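You operate a simulated robot arm through the tools that you are given. There is no shell and no other tool. Be economical: measure what you need, move in short steps, check, and stop when the job is done.

Carry out the task below with a simulated robot arm. There is one attempt and no reset: what you move stays moved.

TASK
Fetch the white ticket from the long table and set it on top of the brown cloths box. Then stack the sample heel that says "summer" from the long table on top of the sample heel marked "winter".
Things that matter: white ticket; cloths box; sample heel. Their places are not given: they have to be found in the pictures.

It is judged by the outcome, as a careful person would: the job done as asked, and still so three seconds after it is handed in. It fails if anything else is knocked over, pushed out of place, dropped, spilled or broken.

THE ROBOT
A 6-joint arm with a two-finger parallel gripper, fixed in place. Base frame: the origin is at the foot of the arm, x ahead of it, y to its left, z up; the work surface is at about z = 0. Lengths are in m, angles in rad, forces in N, time in s.
With the tool pointing down near the work surface it reaches from about 0.14 to 0.58 m from the base axis. Its first joint turns from -1.152 to 1.152 rad. Payload 2.1 kg.
Tool frame: the origin (TCP) lies between the finger pads and is the grasp point; the fingertips stand 0.03 m ahead of it; z points along the fingers, y is the line along which they close. The gripper opens to 0.094 m. The fingers are 0.028 m wide and 0.01 m thick; the gripper's body (0.05 by 0.096 m) begins 0.055 m behind the TCP.
Orientation is told as [roll, pitch, yaw] about the base's x, y, z axes, in that order, counted from this pose: with the fingers straight down and closing along the base's y, the tool's x points along the base's -x, its y along +y and its z along -z.

THE INTERFACE
- The arm moves only by the tool servo_tool. Its argument "steps" is a list of rows, each an object (a shift or turn left out is 0, a gripper value left out holds the last) with "rot": the turn, a rotation vector about the tool's x, y, z in rad, a list of three; "travel": the shift along the tool's x, y, z in m, a list of three; "claw": the finger opening in m, from 0 to 0.094. In form: [{"rot": [ax, ay, az], "travel": [dx, dy, dz], "claw": claw}, ...]. A call has 1 to 12 rows; each row is the pose to reach, as a shift and turn from the pose commanded when the call began, along the tool's axes at that moment. A row lasts 0.2 s, in which the tool goes at most 0.05 m and 0.15 rad; a call with a longer step from one row to the next is refused whole, and so is a gripper value outside its range. A pose out of reach is approached as far as the arm can. The call stops where the force on the tool passes 40 N (or 10 N more than at its start, if that is more) or the arm is blocked; 0.2 s more then pass. The fingers move at their own pace (about 0.072 m/s each) and stop on an object; they squeeze with about 37 N. The grip force told is the motor's: it shows also when the fingers shut on nothing. Time passes only in rows, and 0.2 s behind the last, so rows that repeat a pose let the fingers close. It gives the time, the measured TCP pose, the force on the tool (base axes), the opening and the grip force at its end, in the units of the frame above (readings bear some noise), and new pictures: "pictures" is both (left out), scene, wrist or none.
- Cameras (640 x 400 px; columns grow to the right, rows downward): "scene" is fixed at [0.0529, -0.3741, 0.4798]; the picture's right is [0.77, -0.64, 0.00], its down [-0.40, -0.48, -0.78] and it looks along [0.50, 0.60, -0.63] (base axes); focal length 282 px, centre (320, 200). "wrist" rides on the gripper at [-0.037, 0, -0.058] in the tool frame; the picture's right is [0.00, -1.00, 0.00], its down [0.97, 0.00, -0.24] and it looks along [0.24, 0.00, 0.97] (tool axes); focal length 218 px, centre (320, 200).
- point_at(camera, pixels): for up to 12 pixels [column, row] of the newest picture of that camera ("zoom" is the newest enlarged one), the place [x, y, z] in the base frame of the surface seen there, good to about 0.003 m. No time passes.
- inspect(camera, box): a new picture of the part [left, top, right, bottom] of that camera's present view, enlarged. No time passes.
- close_job(): hands the job in; it is judged then, once.

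Work in short steps. Measure before you move; look again where a grasp or a placing could have gone wrong, and mend it. You have 80 turns and 120 pictures in all, the two below and enlarged ones among them. Open the gripper and draw the arm clear of the work before you hand the job in, unless the task says otherwise; then end with one line.

The tools are called after "Emit:" as name(argument=value, ...) on one line, values as JSON. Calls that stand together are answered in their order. servo_tool: Moves the arm, as the interface text tells. Its arguments: {"type":"object","properties":{"steps":{"type":"array"},"pictures":{"type":"string","enum":["both","scene","wrist","none"]}},"required":["steps"]} The other tools are called the same way: point_at (camera, pixels) gives the place of the surface under pixels of a picture; inspect (camera, box) takes an enlarged picture of a part of a camera's view; close_job () hands the job in.

At the start:

```text
t: 0.0
eef_pos: [0.2657, -0.02, 0.2718]
ee_rot: [0.0, -0.001, 0.001]
force: [0.3, 0.2, 0.3]
gripper_width: 0.0938
grip_force: 0.0
```

scene: 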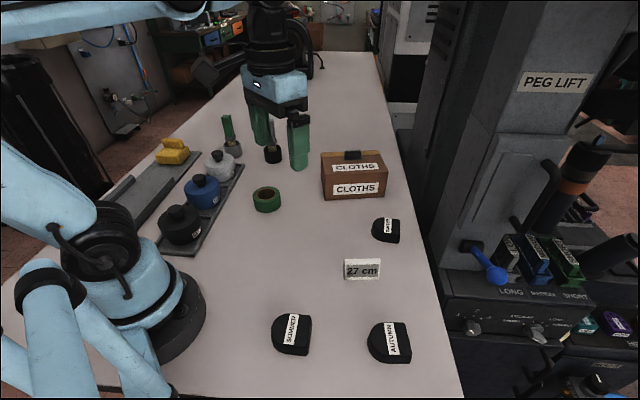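
wrist: 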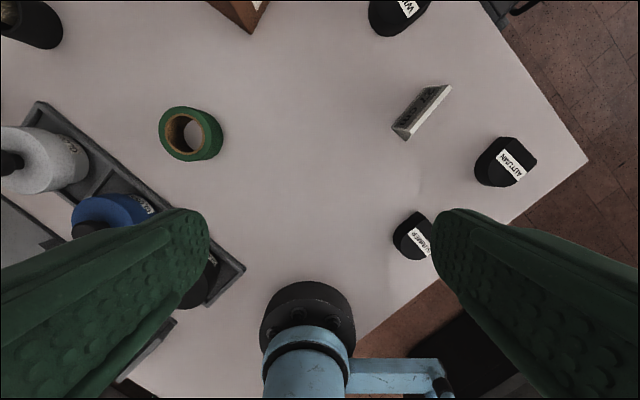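

The scene shows the "27 cm" ticket near (362,269), the box near (353,178), and heels at (292,335), (390,342) and (386,230). I'll enlarge these areas and measure them.

Emit:
inspect(camera="scene", box=[300, 130, 440, 290])

Emit:
inspect(camera="wrist", box=[360, 0, 560, 270])

Emit:
point_at(camera="scene", pixels=[[346, 261], [380, 260], [379, 277], [347, 278], [362, 281], [326, 156], [382, 154], [385, 165], [322, 167], [353, 155], [345, 153], [360, 152]])

Emit:
point_at(camera="wrist", pixels=[[393, 130], [408, 139], [450, 88], [425, 86], [420, 110], [412, 235], [398, 240], [415, 258], [400, 20], [380, 35], [420, 25], [505, 165]])

```text
2.50 times, centred on (370, 210) of scene
```

zoom: 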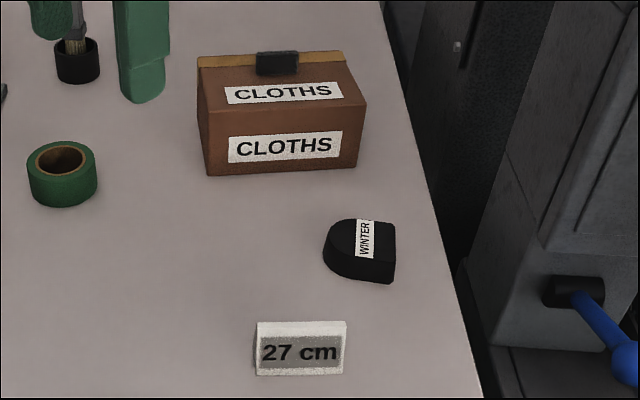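

```text
1.48 times, centred on (460, 135) of wrist
```

zoom: 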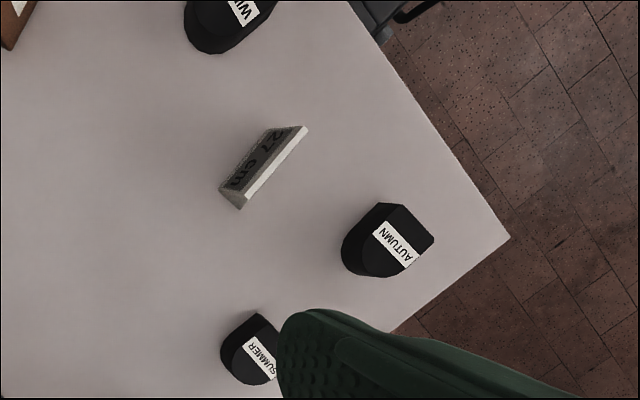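

```text
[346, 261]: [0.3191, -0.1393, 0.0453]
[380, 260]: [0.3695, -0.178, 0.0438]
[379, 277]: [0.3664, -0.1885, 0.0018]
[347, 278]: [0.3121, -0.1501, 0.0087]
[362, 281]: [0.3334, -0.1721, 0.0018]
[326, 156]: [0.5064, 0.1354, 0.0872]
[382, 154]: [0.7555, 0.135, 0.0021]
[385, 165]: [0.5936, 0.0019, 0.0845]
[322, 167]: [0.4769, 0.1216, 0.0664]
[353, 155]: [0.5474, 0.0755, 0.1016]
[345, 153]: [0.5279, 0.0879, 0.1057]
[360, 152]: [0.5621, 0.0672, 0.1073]
```

```text
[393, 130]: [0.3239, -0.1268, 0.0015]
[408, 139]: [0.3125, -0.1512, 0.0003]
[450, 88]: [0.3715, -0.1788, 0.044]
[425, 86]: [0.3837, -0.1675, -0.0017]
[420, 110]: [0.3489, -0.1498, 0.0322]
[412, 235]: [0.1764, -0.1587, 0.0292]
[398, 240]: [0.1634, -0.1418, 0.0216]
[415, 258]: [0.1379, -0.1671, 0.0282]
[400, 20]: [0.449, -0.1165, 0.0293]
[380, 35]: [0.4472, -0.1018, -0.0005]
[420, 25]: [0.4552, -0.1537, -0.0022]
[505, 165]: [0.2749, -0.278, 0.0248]
```

The ticket looks like a tent or slab with its long axis at about -37°. I'll measure the box top and the heels, and enlarge the box.

Emit:
inspect(camera="scene", box=[310, 140, 400, 210])

Emit:
point_at(camera="scene", pixels=[[335, 161], [357, 161], [376, 160], [330, 170], [355, 173], [380, 172], [327, 180], [356, 183], [383, 177], [326, 198], [383, 195], [372, 156]])

Emit:
servo_tool(steps=[{"travel": [-0.01, -0.04, 0], "rot": [0, 0, 0.13]}, {"travel": [-0.02, -0.08, 0], "rot": [0, 0, 0.26]}, {"travel": [-0.03, -0.11, 0], "rot": [0, 0, 0.39]}, {"travel": [-0.03, -0.13, 0], "rot": [0, 0, 0.52]}, {"travel": [-0.03, -0.14, 0], "rot": [0, 0, 0.65]}, {"travel": [-0.03, -0.14, 0], "rot": [0, 0, 0.656]}])

```text
5.71 times, centred on (355, 175) of scene
```

zoom: 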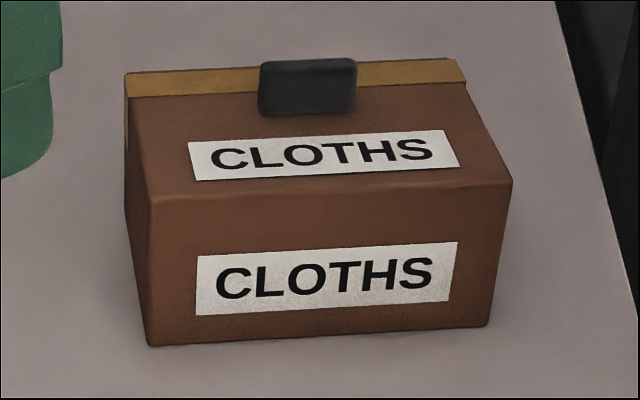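

```text
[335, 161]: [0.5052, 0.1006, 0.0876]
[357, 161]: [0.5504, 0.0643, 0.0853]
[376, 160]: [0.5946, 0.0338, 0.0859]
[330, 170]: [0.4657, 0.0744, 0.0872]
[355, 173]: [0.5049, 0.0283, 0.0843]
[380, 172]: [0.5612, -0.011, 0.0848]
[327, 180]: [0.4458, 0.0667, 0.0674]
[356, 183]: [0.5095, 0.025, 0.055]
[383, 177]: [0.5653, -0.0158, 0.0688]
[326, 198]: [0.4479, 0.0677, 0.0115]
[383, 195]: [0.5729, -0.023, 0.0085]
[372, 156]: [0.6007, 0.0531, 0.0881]
```

```text
t: 1.4
eef_pos: [0.296, -0.1594, 0.274]
ee_rot: [0.0, 0.0, -0.658]
force: [0.6, 0.2, -0.8]
gripper_width: 0.0939
grip_force: 0.0
```

scene: 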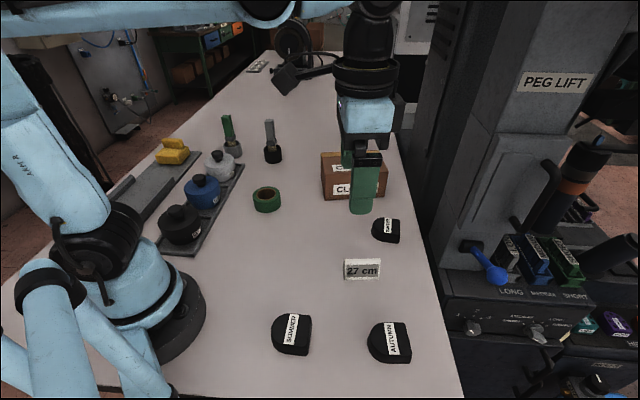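
wrist: 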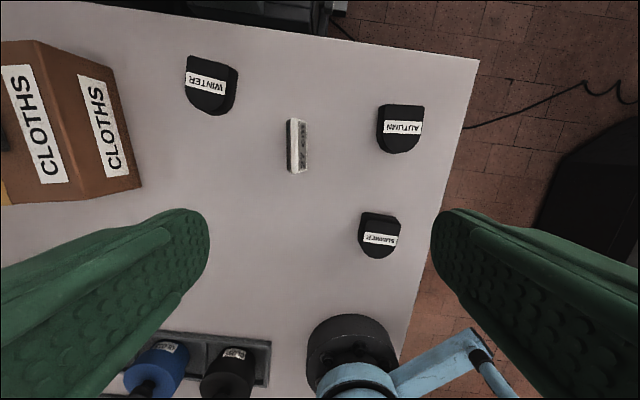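

The box top is flat at z≈0.086 and its axes run nearly parallel to the ticket. Next I'll look closely at the ticket at (297,146) in the wrist view.

Emit:
inspect(camera="wrist", box=[256, 106, 336, 186])

Emit:
point_at(camera="wrist", pixels=[[291, 121], [291, 170], [304, 122], [307, 169], [296, 145], [310, 146], [286, 146]])

Emit:
inspect(camera="scene", box=[330, 245, 394, 290])

```text
5.00 times, centred on (296, 146) of wrist
```

zoom: 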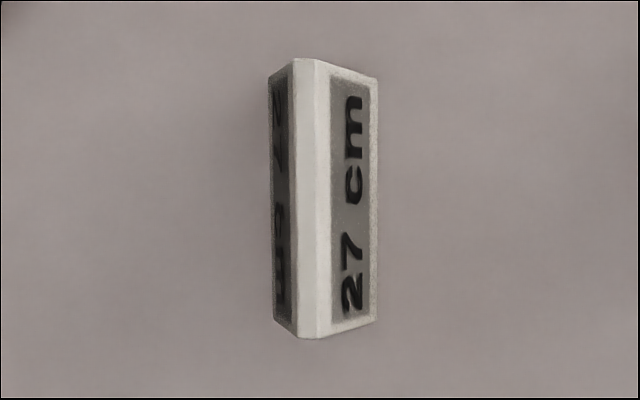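

```text
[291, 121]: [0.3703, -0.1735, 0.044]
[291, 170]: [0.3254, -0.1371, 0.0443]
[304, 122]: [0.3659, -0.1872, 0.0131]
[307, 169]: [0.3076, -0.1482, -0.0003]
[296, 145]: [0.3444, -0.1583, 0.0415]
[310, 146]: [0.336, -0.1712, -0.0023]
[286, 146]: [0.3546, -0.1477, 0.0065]
```

```text
8.89 times, centred on (362, 268) of scene
```

zoom: 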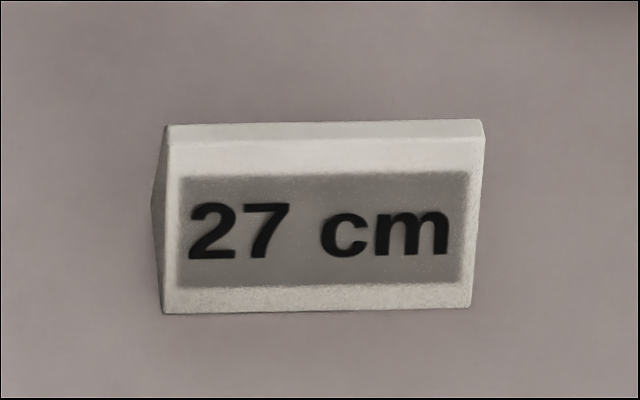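

The ticket is a tent with vertical ends, centred at about (0.345,-0.160), so I'll grip it by the ends. I turn the tool to yaw ≈0.91 and move above the ticket.

Emit:
servo_tool(steps=[{"rot": [0, 0, -0.145], "travel": [-0.01, 0.007, 0]}, {"rot": [0, 0, -0.29], "travel": [-0.02, 0.015, 0.01]}, {"rot": [0, 0, -0.435], "travel": [-0.03, 0.022, 0.02]}, {"rot": [0, 0, -0.58], "travel": [-0.039, 0.0295, 0.04]}, {"rot": [0, 0, -0.725], "travel": [-0.039, 0.0295, 0.06]}, {"rot": [0, 0, -0.87], "travel": [-0.039, 0.0295, 0.08]}, {"rot": [0, 0, -1.015], "travel": [-0.039, 0.0295, 0.1]}, {"rot": [0, 0, -1.16], "travel": [-0.039, 0.0295, 0.12]}, {"rot": [0, 0, -1.305], "travel": [-0.039, 0.0295, 0.13]}, {"rot": [0, 0, -1.45], "travel": [-0.039, 0.0295, 0.14]}, {"rot": [0, 0, -1.57], "travel": [-0.039, 0.0295, 0.14]}, {"rot": [0, 0, -1.57], "travel": [-0.039, 0.0295, 0.14]}])

```text
t: 4.0
eef_pos: [0.3456, -0.1605, 0.1345]
ee_rot: [-0.001, 0.001, 0.917]
force: [-0.4, 0.7, -0.8]
gripper_width: 0.0942
grip_force: 0.0
```

scene: 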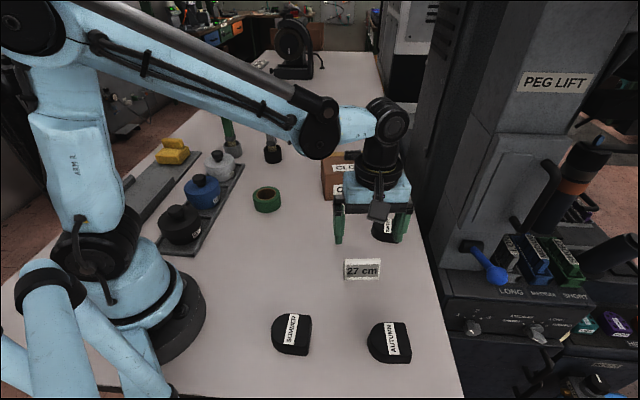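
wrist: 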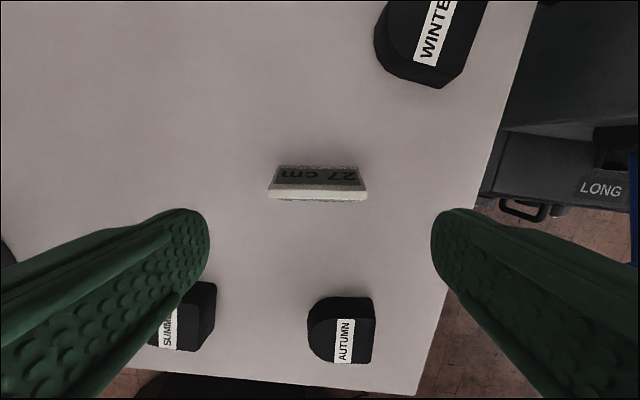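

The ticket is aligned, with its ridge running from (268,198) to (367,200). I'll check the ridge position before descending.

Emit:
point_at(camera="wrist", pixels=[[272, 196], [363, 197], [318, 197], [318, 163], [280, 168], [356, 168], [318, 167]])

```text
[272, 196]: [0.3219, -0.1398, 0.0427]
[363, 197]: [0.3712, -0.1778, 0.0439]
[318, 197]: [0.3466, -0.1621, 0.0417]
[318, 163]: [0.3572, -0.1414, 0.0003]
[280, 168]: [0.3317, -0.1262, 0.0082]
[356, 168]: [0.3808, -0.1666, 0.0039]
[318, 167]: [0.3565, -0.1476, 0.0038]
```

The TCP is centred on the ridge to within 2 mm. I descend to z≈0.038.

Emit:
servo_tool(steps=[{"travel": [0, 0, 0.03]}, {"travel": [0, 0, 0.06]}, {"travel": [0, 0, 0.08]}, {"travel": [0, 0, 0.097]}, {"travel": [0, 0, 0.097]}])

```text
t: 5.2
eef_pos: [0.3441, -0.1605, 0.0345]
ee_rot: [0.0, 0.0, 0.913]
force: [0.2, 0.0, 1.3]
gripper_width: 0.094
grip_force: 0.0
```

scene: 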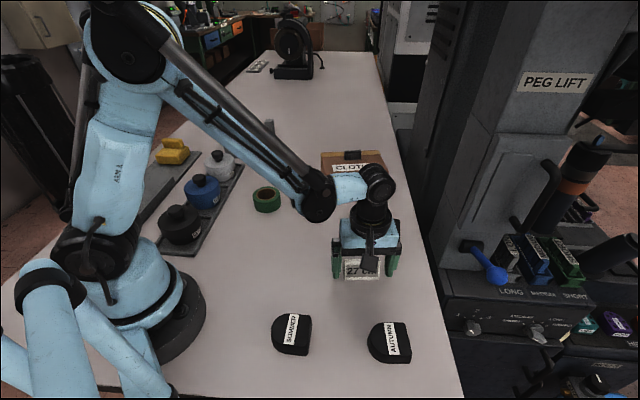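
wrist: 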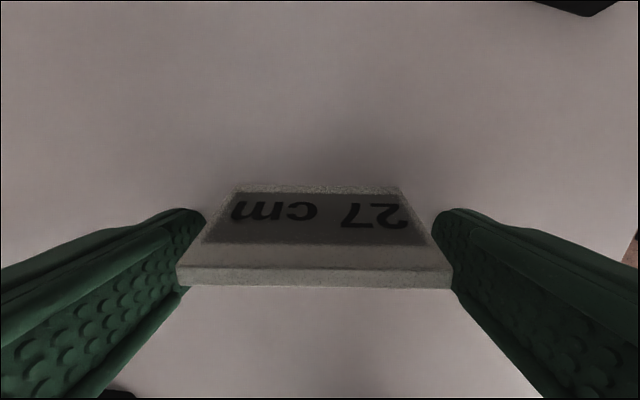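

The fingers straddle the ticket, so I close, raising 3 mm as I do.

Emit:
servo_tool(steps=[{"travel": [0, 0, -0.003], "claw": 0.08}, {"travel": [0, 0, -0.003], "claw": 0.07}, {"travel": [0, 0, -0.003], "claw": 0.055}, {"travel": [0, 0, -0.003], "claw": 0.055}, {"travel": [0, 0, -0.003], "claw": 0.055}], pictures="wrist")

```text
t: 6.4
eef_pos: [0.3454, -0.1609, 0.038]
ee_rot: [-0.001, 0.001, 0.913]
force: [-0.8, 0.2, -0.1]
gripper_width: 0.0695
grip_force: 36.9
```

wrist: 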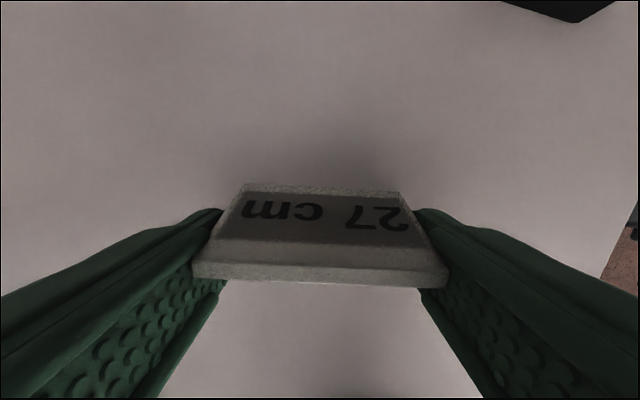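

The ticket is held at a width of 0.0695 m. I lift it straight up 0.15 m.

Emit:
servo_tool(steps=[{"travel": [0, 0, -0.02]}, {"travel": [0, 0, -0.05]}, {"travel": [0, 0, -0.09]}, {"travel": [0, 0, -0.13]}, {"travel": [0, 0, -0.153]}, {"travel": [0, 0, -0.153]}])

```text
t: 7.8
eef_pos: [0.3457, -0.1591, 0.1958]
ee_rot: [0.001, -0.001, 0.914]
force: [-0.3, -0.3, 0.0]
gripper_width: 0.0697
grip_force: 36.8
```

scene: 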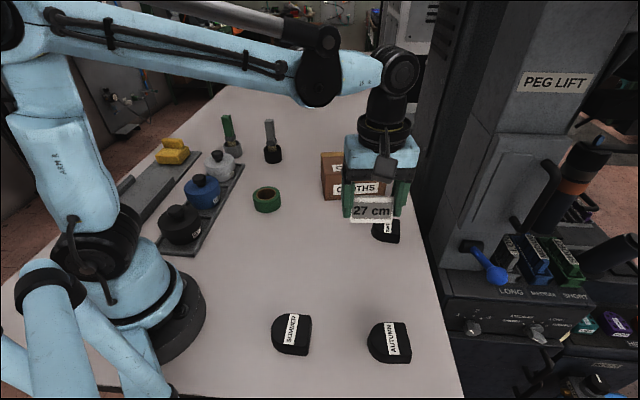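
wrist: 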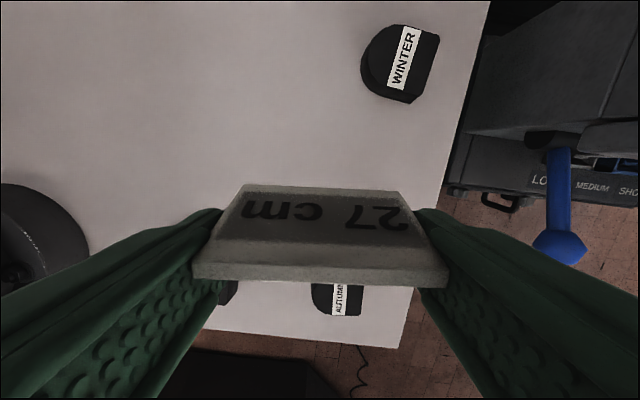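

The ticket is securely held. I carry it over the box to (0.523, 0.047).

Emit:
servo_tool(steps=[{"travel": [-0.04, -0.002, 0]}, {"travel": [-0.085, -0.004, 0]}, {"travel": [-0.13, -0.007, 0]}, {"travel": [-0.175, -0.009, 0]}, {"travel": [-0.22, -0.012, 0]}, {"travel": [-0.255, -0.0144, 0]}, {"travel": [-0.271, -0.0144, 0]}, {"travel": [-0.271, -0.0144, 0]}])

```text
t: 9.6
eef_pos: [0.5246, 0.0442, 0.1925]
ee_rot: [0.0, -0.001, 0.913]
force: [0.5, 0.4, 0.1]
gripper_width: 0.0696
grip_force: 37.7
```

scene: 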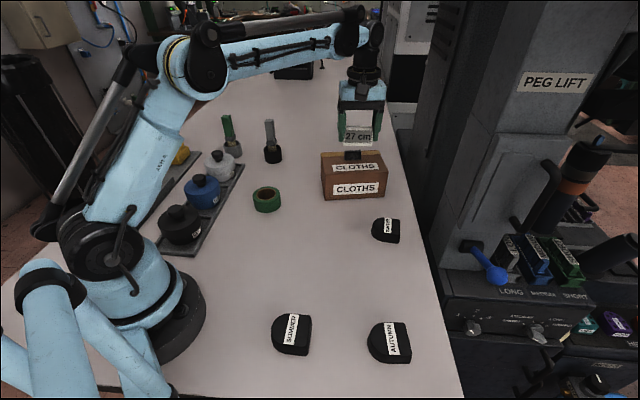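
wrist: 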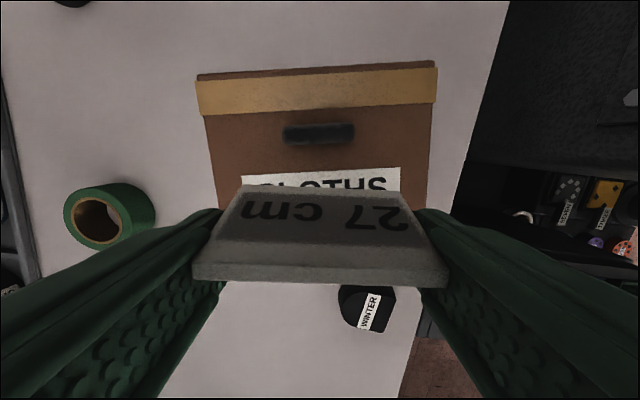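

I'm over the box. I'll verify where the clip and lid lie in the wrist view.

Emit:
point_at(camera="wrist", pixels=[[285, 147], [353, 145], [319, 151], [209, 125], [431, 115], [225, 190], [420, 185]])

Emit:
point_at(camera="scene", pixels=[[323, 172], [355, 175], [384, 172], [360, 168]])

```text
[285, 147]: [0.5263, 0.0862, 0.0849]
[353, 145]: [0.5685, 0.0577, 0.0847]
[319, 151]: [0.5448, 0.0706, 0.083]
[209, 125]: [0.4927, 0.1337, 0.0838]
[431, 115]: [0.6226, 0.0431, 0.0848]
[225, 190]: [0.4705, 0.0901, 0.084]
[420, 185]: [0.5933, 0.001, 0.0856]
```

```text
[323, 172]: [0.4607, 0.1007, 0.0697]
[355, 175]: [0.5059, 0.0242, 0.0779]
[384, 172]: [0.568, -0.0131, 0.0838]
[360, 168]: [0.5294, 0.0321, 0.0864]
```

There is good clearance: 35 mm to the clip and 25 mm to the front edge. I descend until close to contact.

Emit:
servo_tool(steps=[{"travel": [0, 0, 0.02]}, {"travel": [0, 0, 0.04]}, {"travel": [0, 0, 0.055]}, {"travel": [0, 0, 0.062]}, {"travel": [0, 0, 0.062]}])

```text
t: 10.8
eef_pos: [0.5208, 0.0466, 0.1296]
ee_rot: [0.001, 0.0, 0.914]
force: [-0.8, -0.2, -0.2]
gripper_width: 0.0694
grip_force: 36.7
```

scene: 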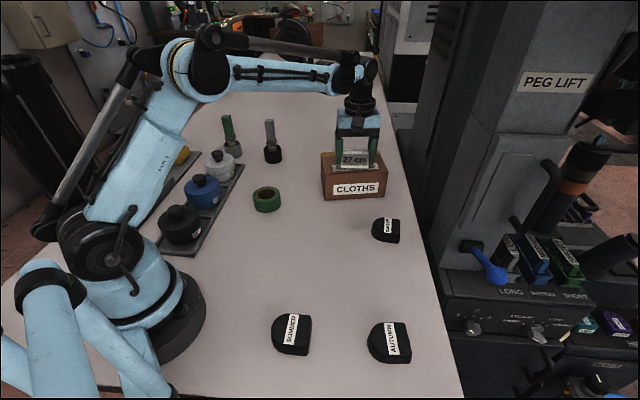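
wrist: 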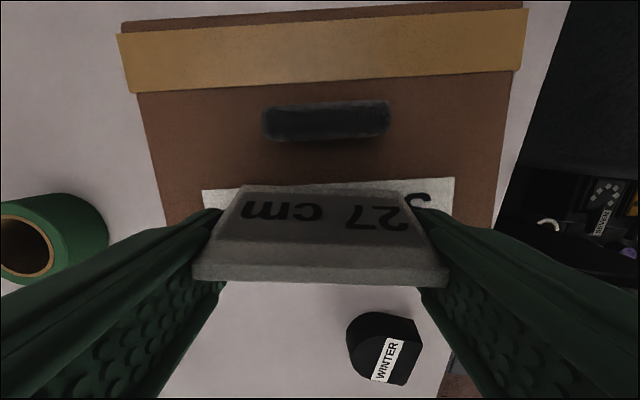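

About 5 mm remain, so I creep down in small steps.

Emit:
servo_tool(steps=[{"travel": [0, 0, 0.002]}, {"travel": [0, 0, 0.004]}, {"travel": [0, 0, 0.005]}, {"travel": [0, 0, 0.005]}], pictures="none")

Emit:
inspect(camera="scene", box=[310, 130, 400, 210])

```text
t: 11.8
eef_pos: [0.5222, 0.0452, 0.1256]
ee_rot: [0.001, -0.001, 0.915]
force: [0.5, -0.4, -1.5]
gripper_width: 0.0696
grip_force: 37.0
```

```text
5.00 times, centred on (355, 170) of scene
```

zoom: 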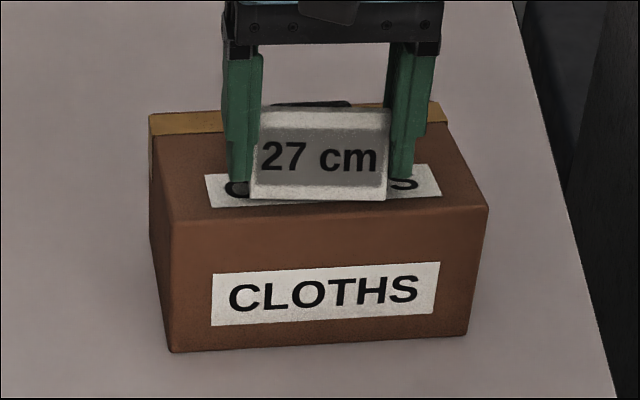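

The ticket is just above or touching the lid and force is still near zero. I creep down another 2 mm.

Emit:
servo_tool(steps=[{"travel": [0, 0, 0.001]}, {"travel": [0, 0, 0.002]}, {"travel": [0, 0, 0.002]}], pictures="none")

```text
t: 12.6
eef_pos: [0.5232, 0.0445, 0.1221]
ee_rot: [0.0, 0.0, 0.914]
force: [-0.2, -0.4, 5.7]
gripper_width: 0.0692
grip_force: 36.8
```

Contact reads about 6 N, so I open the gripper gently.

Emit:
servo_tool(steps=[{"claw": 0.075}, {"claw": 0.085}, {"claw": 0.09}, {"claw": 0.09}])

Emit:
inspect(camera="scene", box=[310, 130, 400, 210])

```text
t: 13.6
eef_pos: [0.522, 0.0448, 0.1223]
ee_rot: [-0.001, -0.001, 0.914]
force: [-0.3, 1.5, -0.8]
gripper_width: 0.0904
grip_force: 0.1
```

scene: 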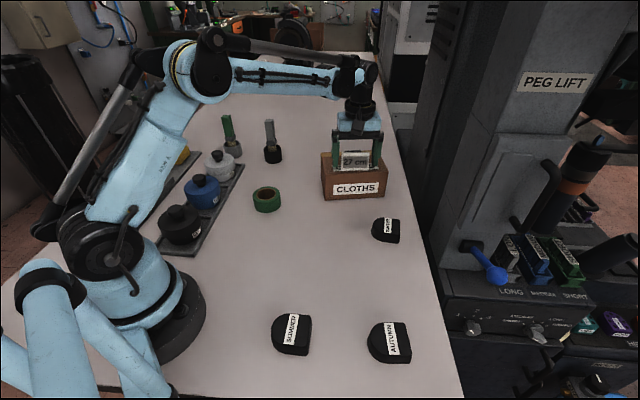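
wrist: 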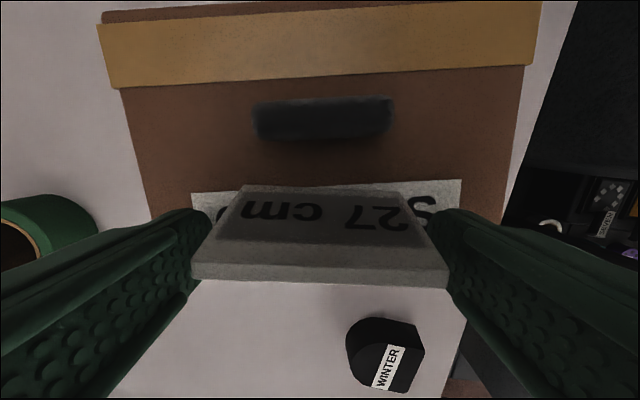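

```text
5.00 times, centred on (355, 170) of scene
```

zoom: 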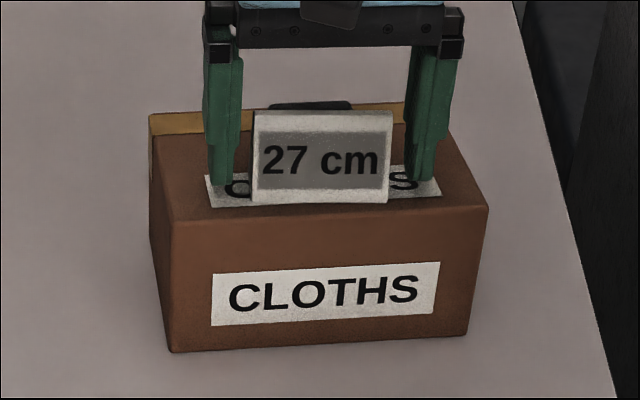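

The ticket stands on the lid. I retract straight up.

Emit:
servo_tool(steps=[{"travel": [0, 0, -0.02], "claw": 0.094}, {"travel": [0, 0, -0.05]}, {"travel": [0, 0, -0.09]}, {"travel": [0, 0, -0.12]}, {"travel": [0.045, 0, -0.14]}, {"travel": [0.09, 0, -0.14]}, {"travel": [0.135, 0.0, -0.14]}, {"travel": [0.18, 0.0, -0.14]}, {"travel": [0.2, 0.0, -0.14]}, {"travel": [0.2, 0.0, -0.14]}])

Emit:
inspect(camera="scene", box=[260, 300, 420, 380])

Emit:
inspect(camera="scene", box=[360, 205, 412, 250])

```text
t: 15.8
eef_pos: [0.3992, -0.1118, 0.264]
ee_rot: [-0.001, 0.0, 0.915]
force: [0.6, 0.4, 0.3]
gripper_width: 0.0941
grip_force: 0.1
```

scene: 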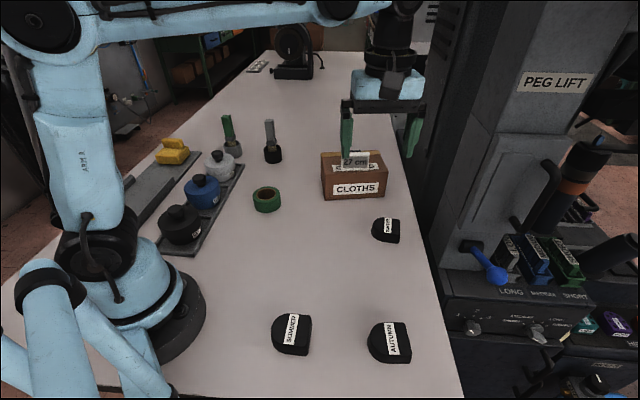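
wrist: 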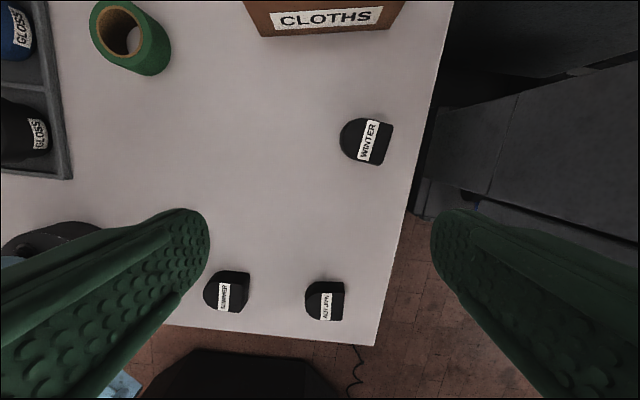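

```text
4.00 times, centred on (340, 340) of scene
```

zoom: 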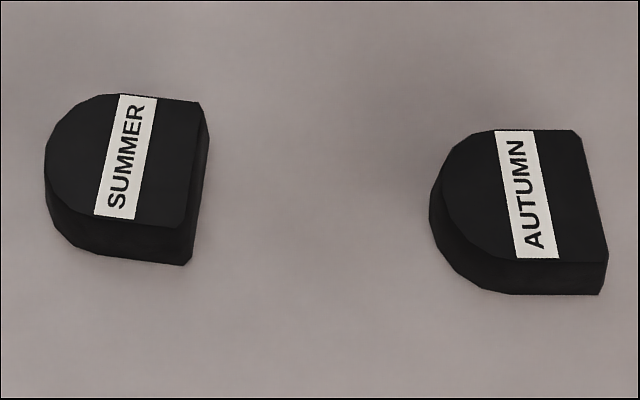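

```text
8.89 times, centred on (386, 228) of scene
```

zoom: 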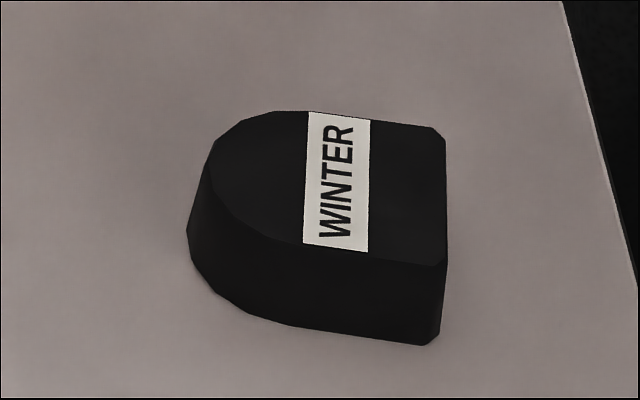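

The ticket is stable. Now I'll measure the tops of the winter heel (in the zoom) and the summer heel (in the scene).

Emit:
point_at(camera="zoom", pixels=[[432, 133], [436, 256], [218, 172], [338, 118], [336, 244], [337, 182], [270, 120], [270, 222], [437, 340], [192, 235], [290, 322]])

Emit:
point_at(camera="scene", pixels=[[307.5, 317], [304.5, 345], [272.5, 331], [295, 316], [289, 342.5], [292, 329], [311, 325], [306, 354], [279, 347], [287, 353]])

Emit:
point_at(camera="wrist", pixels=[[223, 296], [249, 274], [247, 307], [390, 126], [386, 163], [342, 140], [368, 142], [205, 293]])

```text
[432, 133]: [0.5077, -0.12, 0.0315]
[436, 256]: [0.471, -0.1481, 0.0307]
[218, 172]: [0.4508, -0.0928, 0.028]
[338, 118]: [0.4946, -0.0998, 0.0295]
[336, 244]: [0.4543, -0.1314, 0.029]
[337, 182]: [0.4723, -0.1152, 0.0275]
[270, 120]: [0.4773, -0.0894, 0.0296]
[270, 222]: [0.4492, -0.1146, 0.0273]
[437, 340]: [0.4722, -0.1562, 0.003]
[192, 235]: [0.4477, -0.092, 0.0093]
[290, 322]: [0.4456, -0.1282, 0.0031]
```

```text
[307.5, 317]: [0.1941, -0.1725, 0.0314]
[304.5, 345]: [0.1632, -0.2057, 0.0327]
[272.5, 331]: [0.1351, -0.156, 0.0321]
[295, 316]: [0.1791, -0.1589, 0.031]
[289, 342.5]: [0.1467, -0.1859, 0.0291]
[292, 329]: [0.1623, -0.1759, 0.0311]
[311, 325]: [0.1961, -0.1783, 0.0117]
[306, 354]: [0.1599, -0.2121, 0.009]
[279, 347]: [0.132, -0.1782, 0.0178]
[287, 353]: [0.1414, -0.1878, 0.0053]
```

```text
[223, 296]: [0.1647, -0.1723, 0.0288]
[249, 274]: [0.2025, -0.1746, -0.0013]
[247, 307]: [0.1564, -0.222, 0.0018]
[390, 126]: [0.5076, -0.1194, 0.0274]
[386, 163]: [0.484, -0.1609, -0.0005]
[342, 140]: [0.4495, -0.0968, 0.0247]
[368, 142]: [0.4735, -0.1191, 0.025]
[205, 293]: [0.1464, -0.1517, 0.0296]
```

The heels are about 0.030 high. The summer label centre is near (0.163,-0.172) and winter's near (0.4745,-0.1155). I move above summer, turning to close across its width, and check the blue structure near the base.

Emit:
point_at(camera="scene", pixels=[[40, 285], [80, 310], [130, 350], [160, 385], [185, 330], [200, 305]])

Emit:
servo_tool(steps=[{"rot": [0, 0, 0.145], "travel": [0.016, 0.0125, 0.003]}, {"rot": [0, 0, 0.29], "travel": [0.032, 0.025, 0.006]}, {"rot": [0, 0, 0.435], "travel": [0.048, 0.0376, 0.01]}, {"rot": [0, 0, 0.58], "travel": [0.064, 0.05, 0.014]}, {"rot": [0, 0, 0.725], "travel": [0.08, 0.0627, 0.018]}, {"rot": [0, 0, 0.87], "travel": [0.096, 0.075, 0.022]}, {"rot": [0, 0, 1.015], "travel": [0.112, 0.0877, 0.026]}, {"rot": [0, 0, 1.16], "travel": [0.128, 0.1, 0.03]}, {"rot": [0, 0, 1.305], "travel": [0.144, 0.1128, 0.034]}, {"rot": [0, 0, 1.45], "travel": [0.16, 0.125, 0.038]}, {"rot": [0, 0, 1.595], "travel": [0.176, 0.138, 0.042]}, {"rot": [0, 0, 1.735], "travel": [0.1916, 0.1504, 0.044]}])

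```text
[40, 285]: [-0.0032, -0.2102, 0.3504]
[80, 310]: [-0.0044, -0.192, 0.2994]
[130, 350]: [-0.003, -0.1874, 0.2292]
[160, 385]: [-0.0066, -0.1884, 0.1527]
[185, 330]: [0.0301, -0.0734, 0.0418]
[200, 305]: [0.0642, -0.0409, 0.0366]
```

```text
t: 18.4
eef_pos: [0.1642, -0.173, 0.2197]
ee_rot: [0.0, 0.0, -0.825]
force: [-0.4, 0.4, -0.2]
gripper_width: 0.0938
grip_force: 0.1
```

scene: 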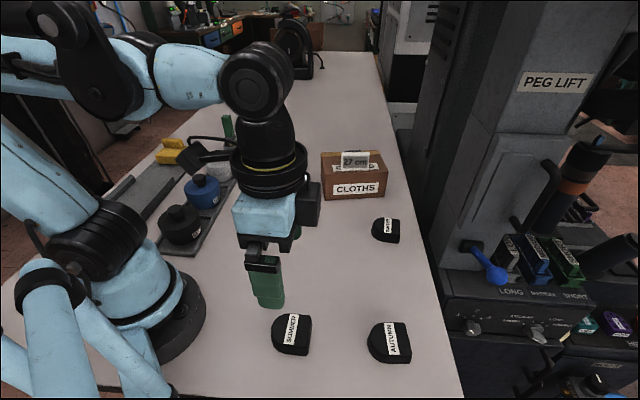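
wrist: 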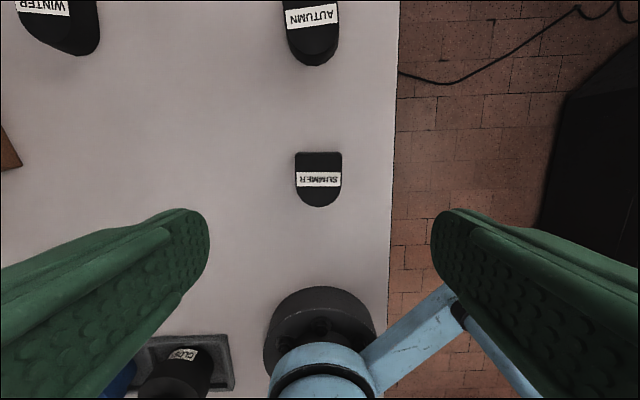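

Summer is aligned squarely in the wrist view, with its label at (319,179). I enlarge it and measure precisely.

Emit:
inspect(camera="wrist", box=[279, 140, 359, 220])

Emit:
point_at(camera="wrist", pixels=[[299, 179], [319, 179], [339, 179], [300, 157], [338, 157], [319, 157], [319, 200], [319, 206]])

```text
5.00 times, centred on (319, 180) of wrist
```

zoom: 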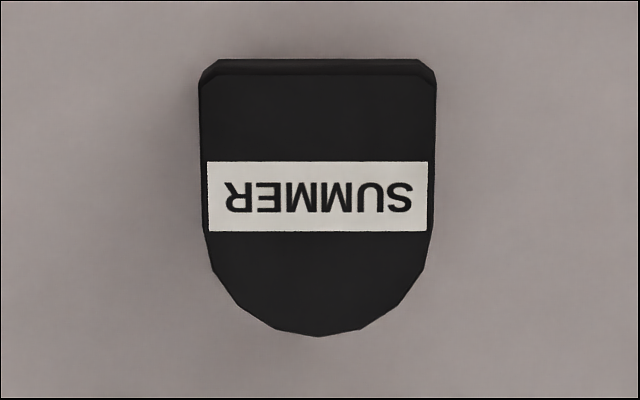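

```text
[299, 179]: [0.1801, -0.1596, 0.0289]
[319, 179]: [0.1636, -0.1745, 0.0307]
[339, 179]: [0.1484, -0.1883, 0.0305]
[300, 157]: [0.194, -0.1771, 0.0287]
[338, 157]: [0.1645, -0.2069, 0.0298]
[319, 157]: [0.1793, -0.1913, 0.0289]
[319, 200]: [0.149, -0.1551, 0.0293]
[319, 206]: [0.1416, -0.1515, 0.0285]
```

Aligned. I descend to z≈0.039, centring about 5 mm toward the straight side.

Emit:
servo_tool(steps=[{"travel": [-0.005, 0, 0.04]}, {"travel": [-0.005, 0, 0.08]}, {"travel": [-0.005, 0, 0.12]}, {"travel": [-0.005, 0, 0.15]}, {"travel": [-0.005, 0, 0.17]}, {"travel": [-0.005, 0, 0.179]}, {"travel": [-0.005, 0, 0.179]}])

```text
t: 20.0
eef_pos: [0.1697, -0.1771, 0.0409]
ee_rot: [-0.002, -0.001, -0.822]
force: [-0.1, 0.3, -0.3]
gripper_width: 0.0943
grip_force: 0.0
```

scene: 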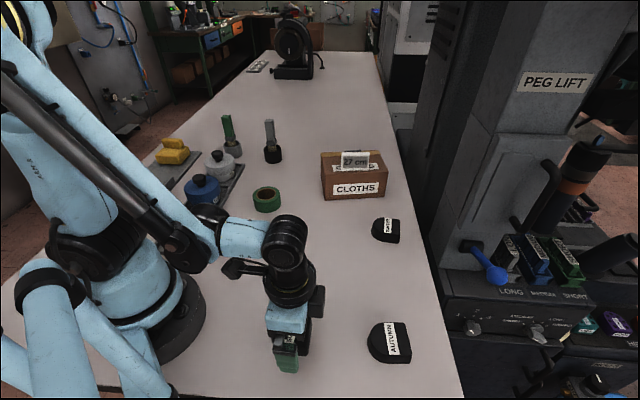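
wrist: 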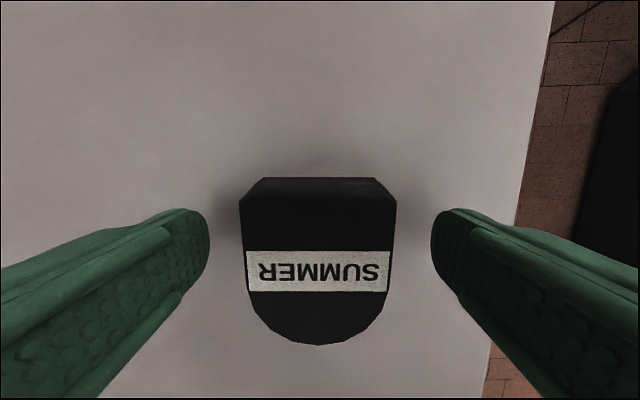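

The heel is centred between the fingers. I lower 3 mm more and close.

Emit:
servo_tool(steps=[{"travel": [0, 0, 0.003]}, {"travel": [0, 0, 0.003], "claw": 0.07}, {"travel": [0, 0, 0.003], "claw": 0.055}, {"travel": [0, 0, 0.003], "claw": 0.04}, {"travel": [0, 0, 0.003], "claw": 0.035}, {"travel": [0, 0, 0.003], "claw": 0.035}, {"travel": [0, 0, 0.003], "claw": 0.035}], pictures="wrist")

```text
t: 21.6
eef_pos: [0.1683, -0.1777, 0.0376]
ee_rot: [0.002, 0.0, -0.824]
force: [0.9, -0.3, 0.5]
gripper_width: 0.0548
grip_force: 37.1
```

wrist: 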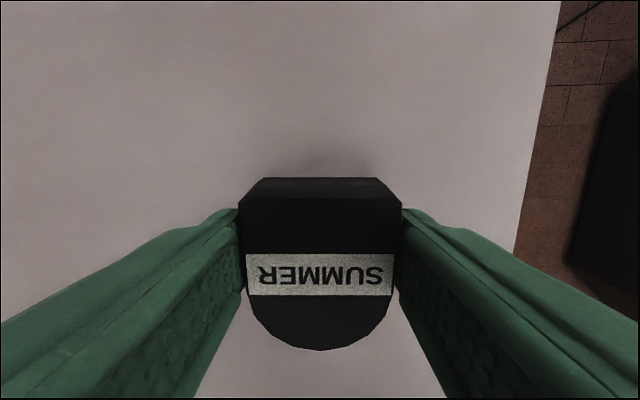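

Summer is gripped at a width of 0.055 m. I lift it.

Emit:
servo_tool(steps=[{"travel": [0, 0, -0.02]}, {"travel": [0, 0, -0.05]}, {"travel": [0, 0, -0.09]}, {"travel": [0, 0, -0.13]}, {"travel": [0, 0, -0.155]}, {"travel": [0, 0, -0.155]}])

```text
t: 23.0
eef_pos: [0.167, -0.1758, 0.1932]
ee_rot: [0.0, 0.0, -0.823]
force: [-0.6, 0.0, -1.9]
gripper_width: 0.0548
grip_force: 37.2
```

scene: 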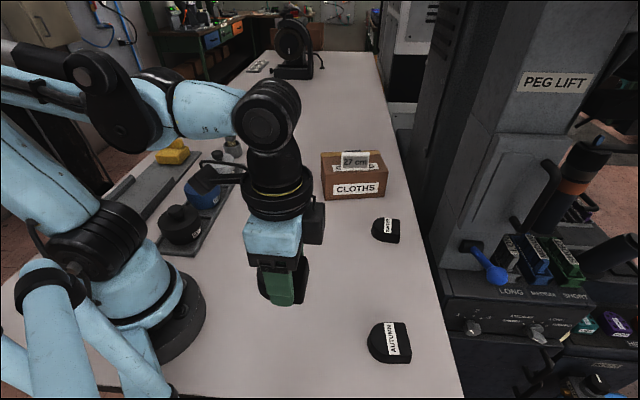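
wrist: 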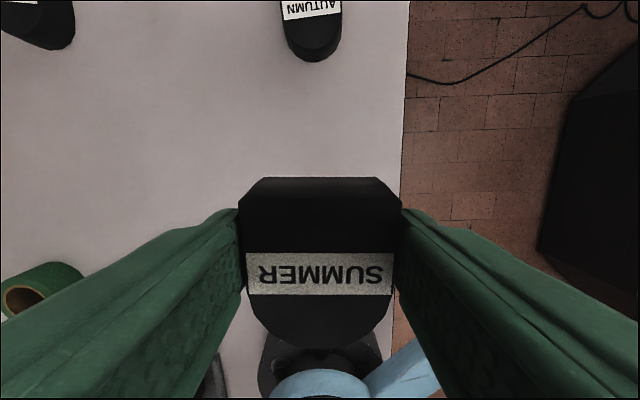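

I carry it to a staging pose about 7 cm short of winter, turning to yaw -0.907.

Emit:
servo_tool(steps=[{"travel": [-0.01, 0.03, 0], "rot": [0, 0, 0.01]}, {"travel": [-0.025, 0.07, 0], "rot": [0, 0, 0.02]}, {"travel": [-0.04, 0.11, 0], "rot": [0, 0, 0.03]}, {"travel": [-0.055, 0.15, 0], "rot": [0, 0, 0.045]}, {"travel": [-0.07, 0.19, 0], "rot": [0, 0, 0.06]}, {"travel": [-0.085, 0.23, 0], "rot": [0, 0, 0.07]}, {"travel": [-0.096, 0.26, 0], "rot": [0, 0, 0.08]}, {"travel": [-0.101, 0.271, 0], "rot": [0, 0, 0.084]}, {"travel": [-0.101, 0.271, 0], "rot": [0, 0, 0.084]}])

```text
t: 25.0
eef_pos: [0.4346, -0.0664, 0.1932]
ee_rot: [0.0, 0.0, -0.906]
force: [-0.2, -0.3, -1.4]
gripper_width: 0.0553
grip_force: 36.6
```

scene: 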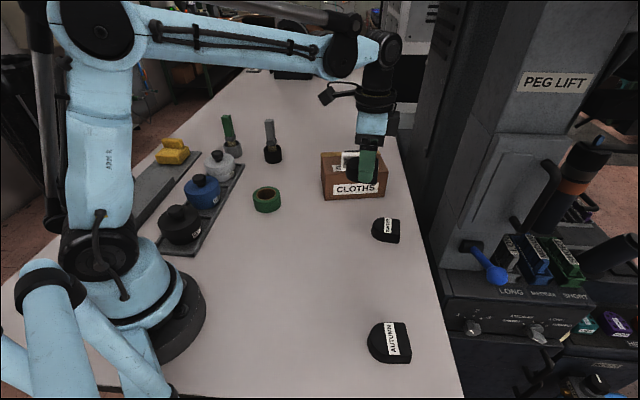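
wrist: 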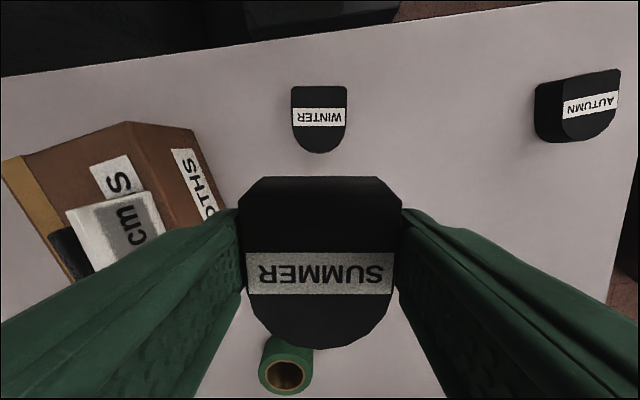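

Winter is visible at (319,118). I enlarge it to check its angle and measure.

Emit:
inspect(camera="wrist", box=[274, 75, 364, 160])

Emit:
point_at(camera="wrist", pixels=[[296, 117], [319, 117], [341, 117], [297, 92], [342, 92], [319, 92], [319, 140], [252, 273], [319, 273], [385, 273], [319, 205]])

```text
4.71 times, centred on (319, 118) of wrist
```

zoom: 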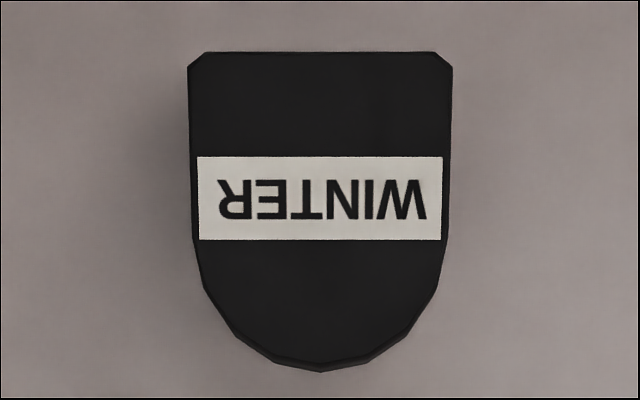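

```text
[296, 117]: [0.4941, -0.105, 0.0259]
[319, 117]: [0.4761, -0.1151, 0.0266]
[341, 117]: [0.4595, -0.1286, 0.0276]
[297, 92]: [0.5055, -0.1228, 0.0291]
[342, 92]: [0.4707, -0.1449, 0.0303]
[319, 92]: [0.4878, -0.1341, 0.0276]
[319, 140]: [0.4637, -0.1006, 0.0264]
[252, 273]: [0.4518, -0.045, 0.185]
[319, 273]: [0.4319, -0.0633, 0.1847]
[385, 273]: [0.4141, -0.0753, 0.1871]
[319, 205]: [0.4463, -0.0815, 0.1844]
```

Winter is square to the tool, and the label-to-label shift is -0.070 m along tool x only. I shift and descend to about 1.5 cm above it.

Emit:
servo_tool(steps=[{"travel": [-0.03, 0, 0]}, {"travel": [-0.06, 0, 0]}, {"travel": [-0.07, 0, 0]}, {"travel": [-0.07, 0, 0.03]}, {"travel": [-0.07, 0, 0.06]}, {"travel": [-0.07, 0, 0.09]}, {"travel": [-0.07, 0, 0.105]}, {"travel": [-0.07, 0, 0.112]}, {"travel": [-0.07, 0, 0.112]}])

Emit:
inspect(camera="scene", box=[350, 180, 430, 250])

```text
t: 27.0
eef_pos: [0.4774, -0.1227, 0.0799]
ee_rot: [0.0, 0.001, -0.904]
force: [-0.2, 0.4, -0.7]
gripper_width: 0.0552
grip_force: 36.8
```

scene: 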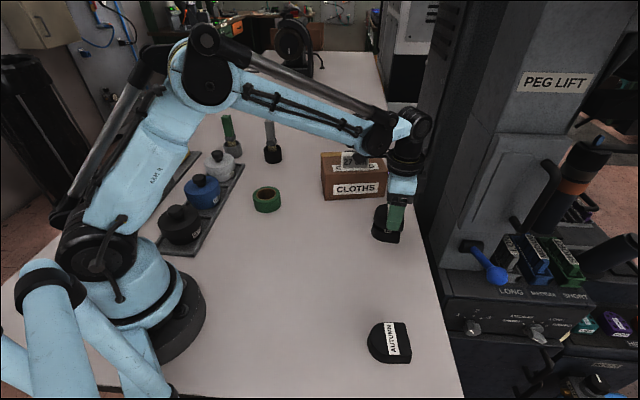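
wrist: 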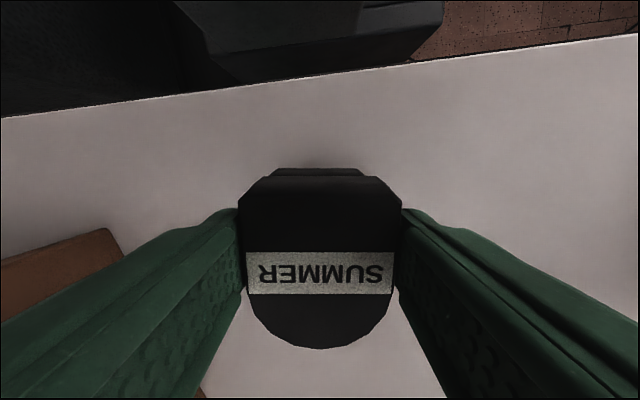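

```text
5.71 times, centred on (390, 215) of scene
```

zoom: 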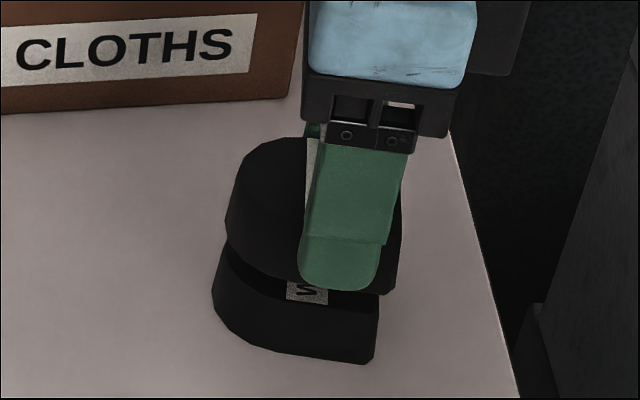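

Winter's straight edge at (275–360,168) sits where an aligned edge should appear under perspective. I descend 9 mm and then creep.

Emit:
servo_tool(steps=[{"travel": [0, 0, 0.004]}, {"travel": [0, 0, 0.007]}, {"travel": [0, 0, 0.009]}, {"travel": [0, 0, 0.01]}, {"travel": [0, 0, 0.01]}], pictures="none")

Emit:
inspect(camera="scene", box=[350, 180, 430, 250])

```text
t: 28.2
eef_pos: [0.4797, -0.1215, 0.0695]
ee_rot: [0.0, -0.001, -0.906]
force: [0.6, -0.7, -1.2]
gripper_width: 0.055
grip_force: 37.1
```

```text
5.71 times, centred on (390, 215) of scene
```

zoom: 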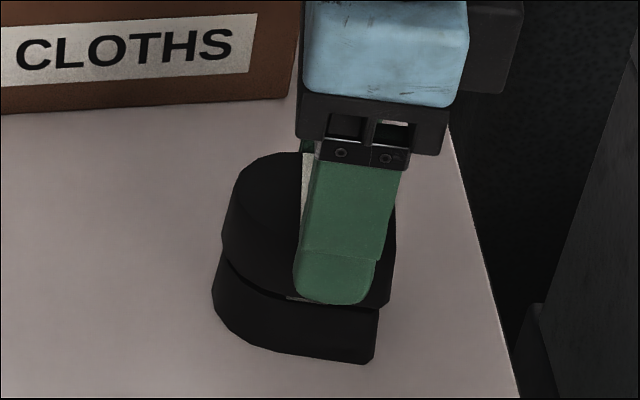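

About 2 mm of gap remains and the upper heel sits roughly 1.5 mm toward the straight side. I correct +1.5 mm in x and creep down.

Emit:
servo_tool(steps=[{"travel": [0.0015, 0, 0]}, {"travel": [0.0015, 0, 0.001]}, {"travel": [0.0015, 0, 0.002]}, {"travel": [0.0015, 0, 0.002]}], pictures="none")

Emit:
inspect(camera="scene", box=[350, 180, 430, 250])

```text
t: 29.2
eef_pos: [0.4779, -0.1191, 0.0684]
ee_rot: [0.0, 0.001, -0.906]
force: [0.4, -0.6, -1.3]
gripper_width: 0.0545
grip_force: 36.8
```

```text
5.71 times, centred on (390, 215) of scene
```

zoom: 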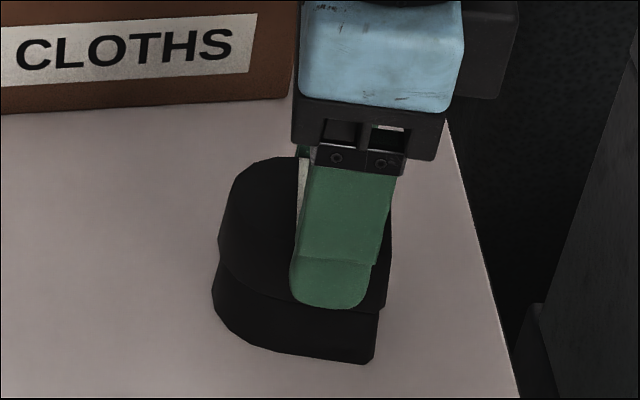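

Nearly seated with no contact force yet. I creep down 2 mm more.

Emit:
servo_tool(steps=[{"travel": [0, 0, 0.001]}, {"travel": [0, 0, 0.002]}, {"travel": [0, 0, 0.002]}], pictures="none")

```text
t: 30.0
eef_pos: [0.4771, -0.1204, 0.0663]
ee_rot: [-0.001, 0.001, -0.905]
force: [-0.5, -0.7, -0.4]
gripper_width: 0.0548
grip_force: 36.6
```

Emit:
servo_tool(steps=[{"travel": [0, 0, 0.001]}, {"travel": [0, 0, 0.0015]}, {"travel": [0, 0, 0.0015]}], pictures="none")

Emit:
inspect(camera="scene", box=[350, 180, 430, 250])

```text
t: 30.8
eef_pos: [0.4767, -0.1201, 0.0646]
ee_rot: [0.0, 0.001, -0.906]
force: [1.5, -0.1, 2.8]
gripper_width: 0.055
grip_force: 36.5
```

```text
5.71 times, centred on (390, 215) of scene
```

zoom: 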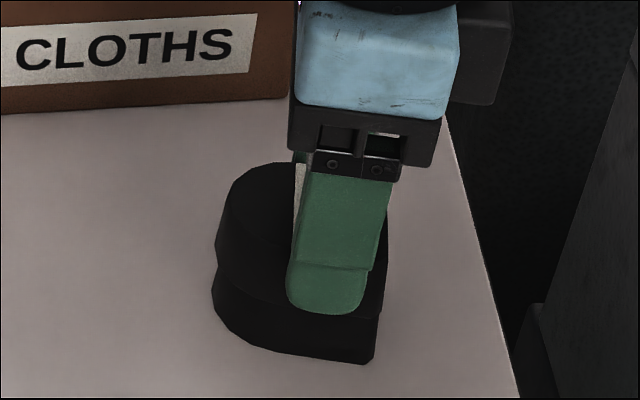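

Light contact (about 3 N) shows it is seated and well aligned. I open the gripper.

Emit:
servo_tool(steps=[{"claw": 0.065}, {"claw": 0.08}, {"claw": 0.094}, {"claw": 0.094}, {"claw": 0.094}])

```text
t: 32.0
eef_pos: [0.4764, -0.1188, 0.0647]
ee_rot: [0.0, 0.001, -0.905]
force: [0.1, 0.6, 0.0]
gripper_width: 0.094
grip_force: 0.0
```

scene: 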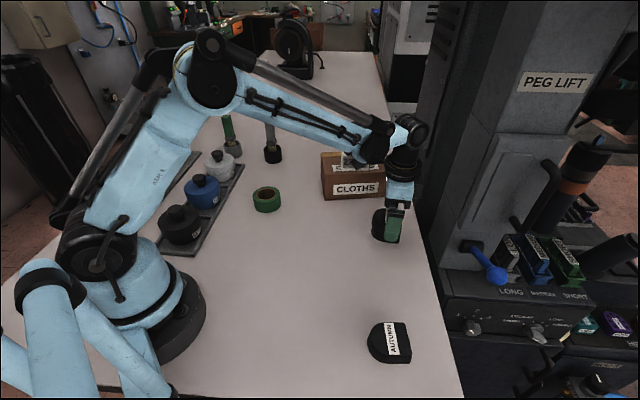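
wrist: 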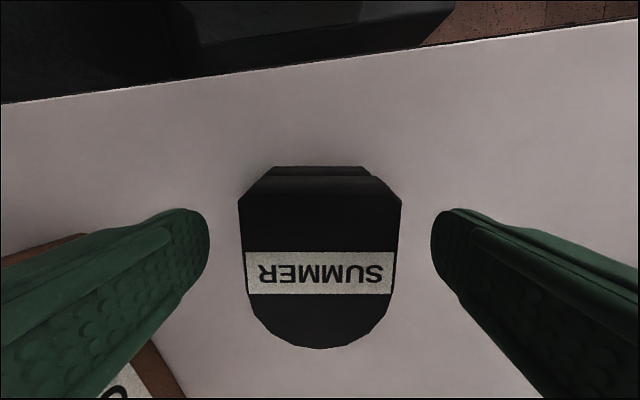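

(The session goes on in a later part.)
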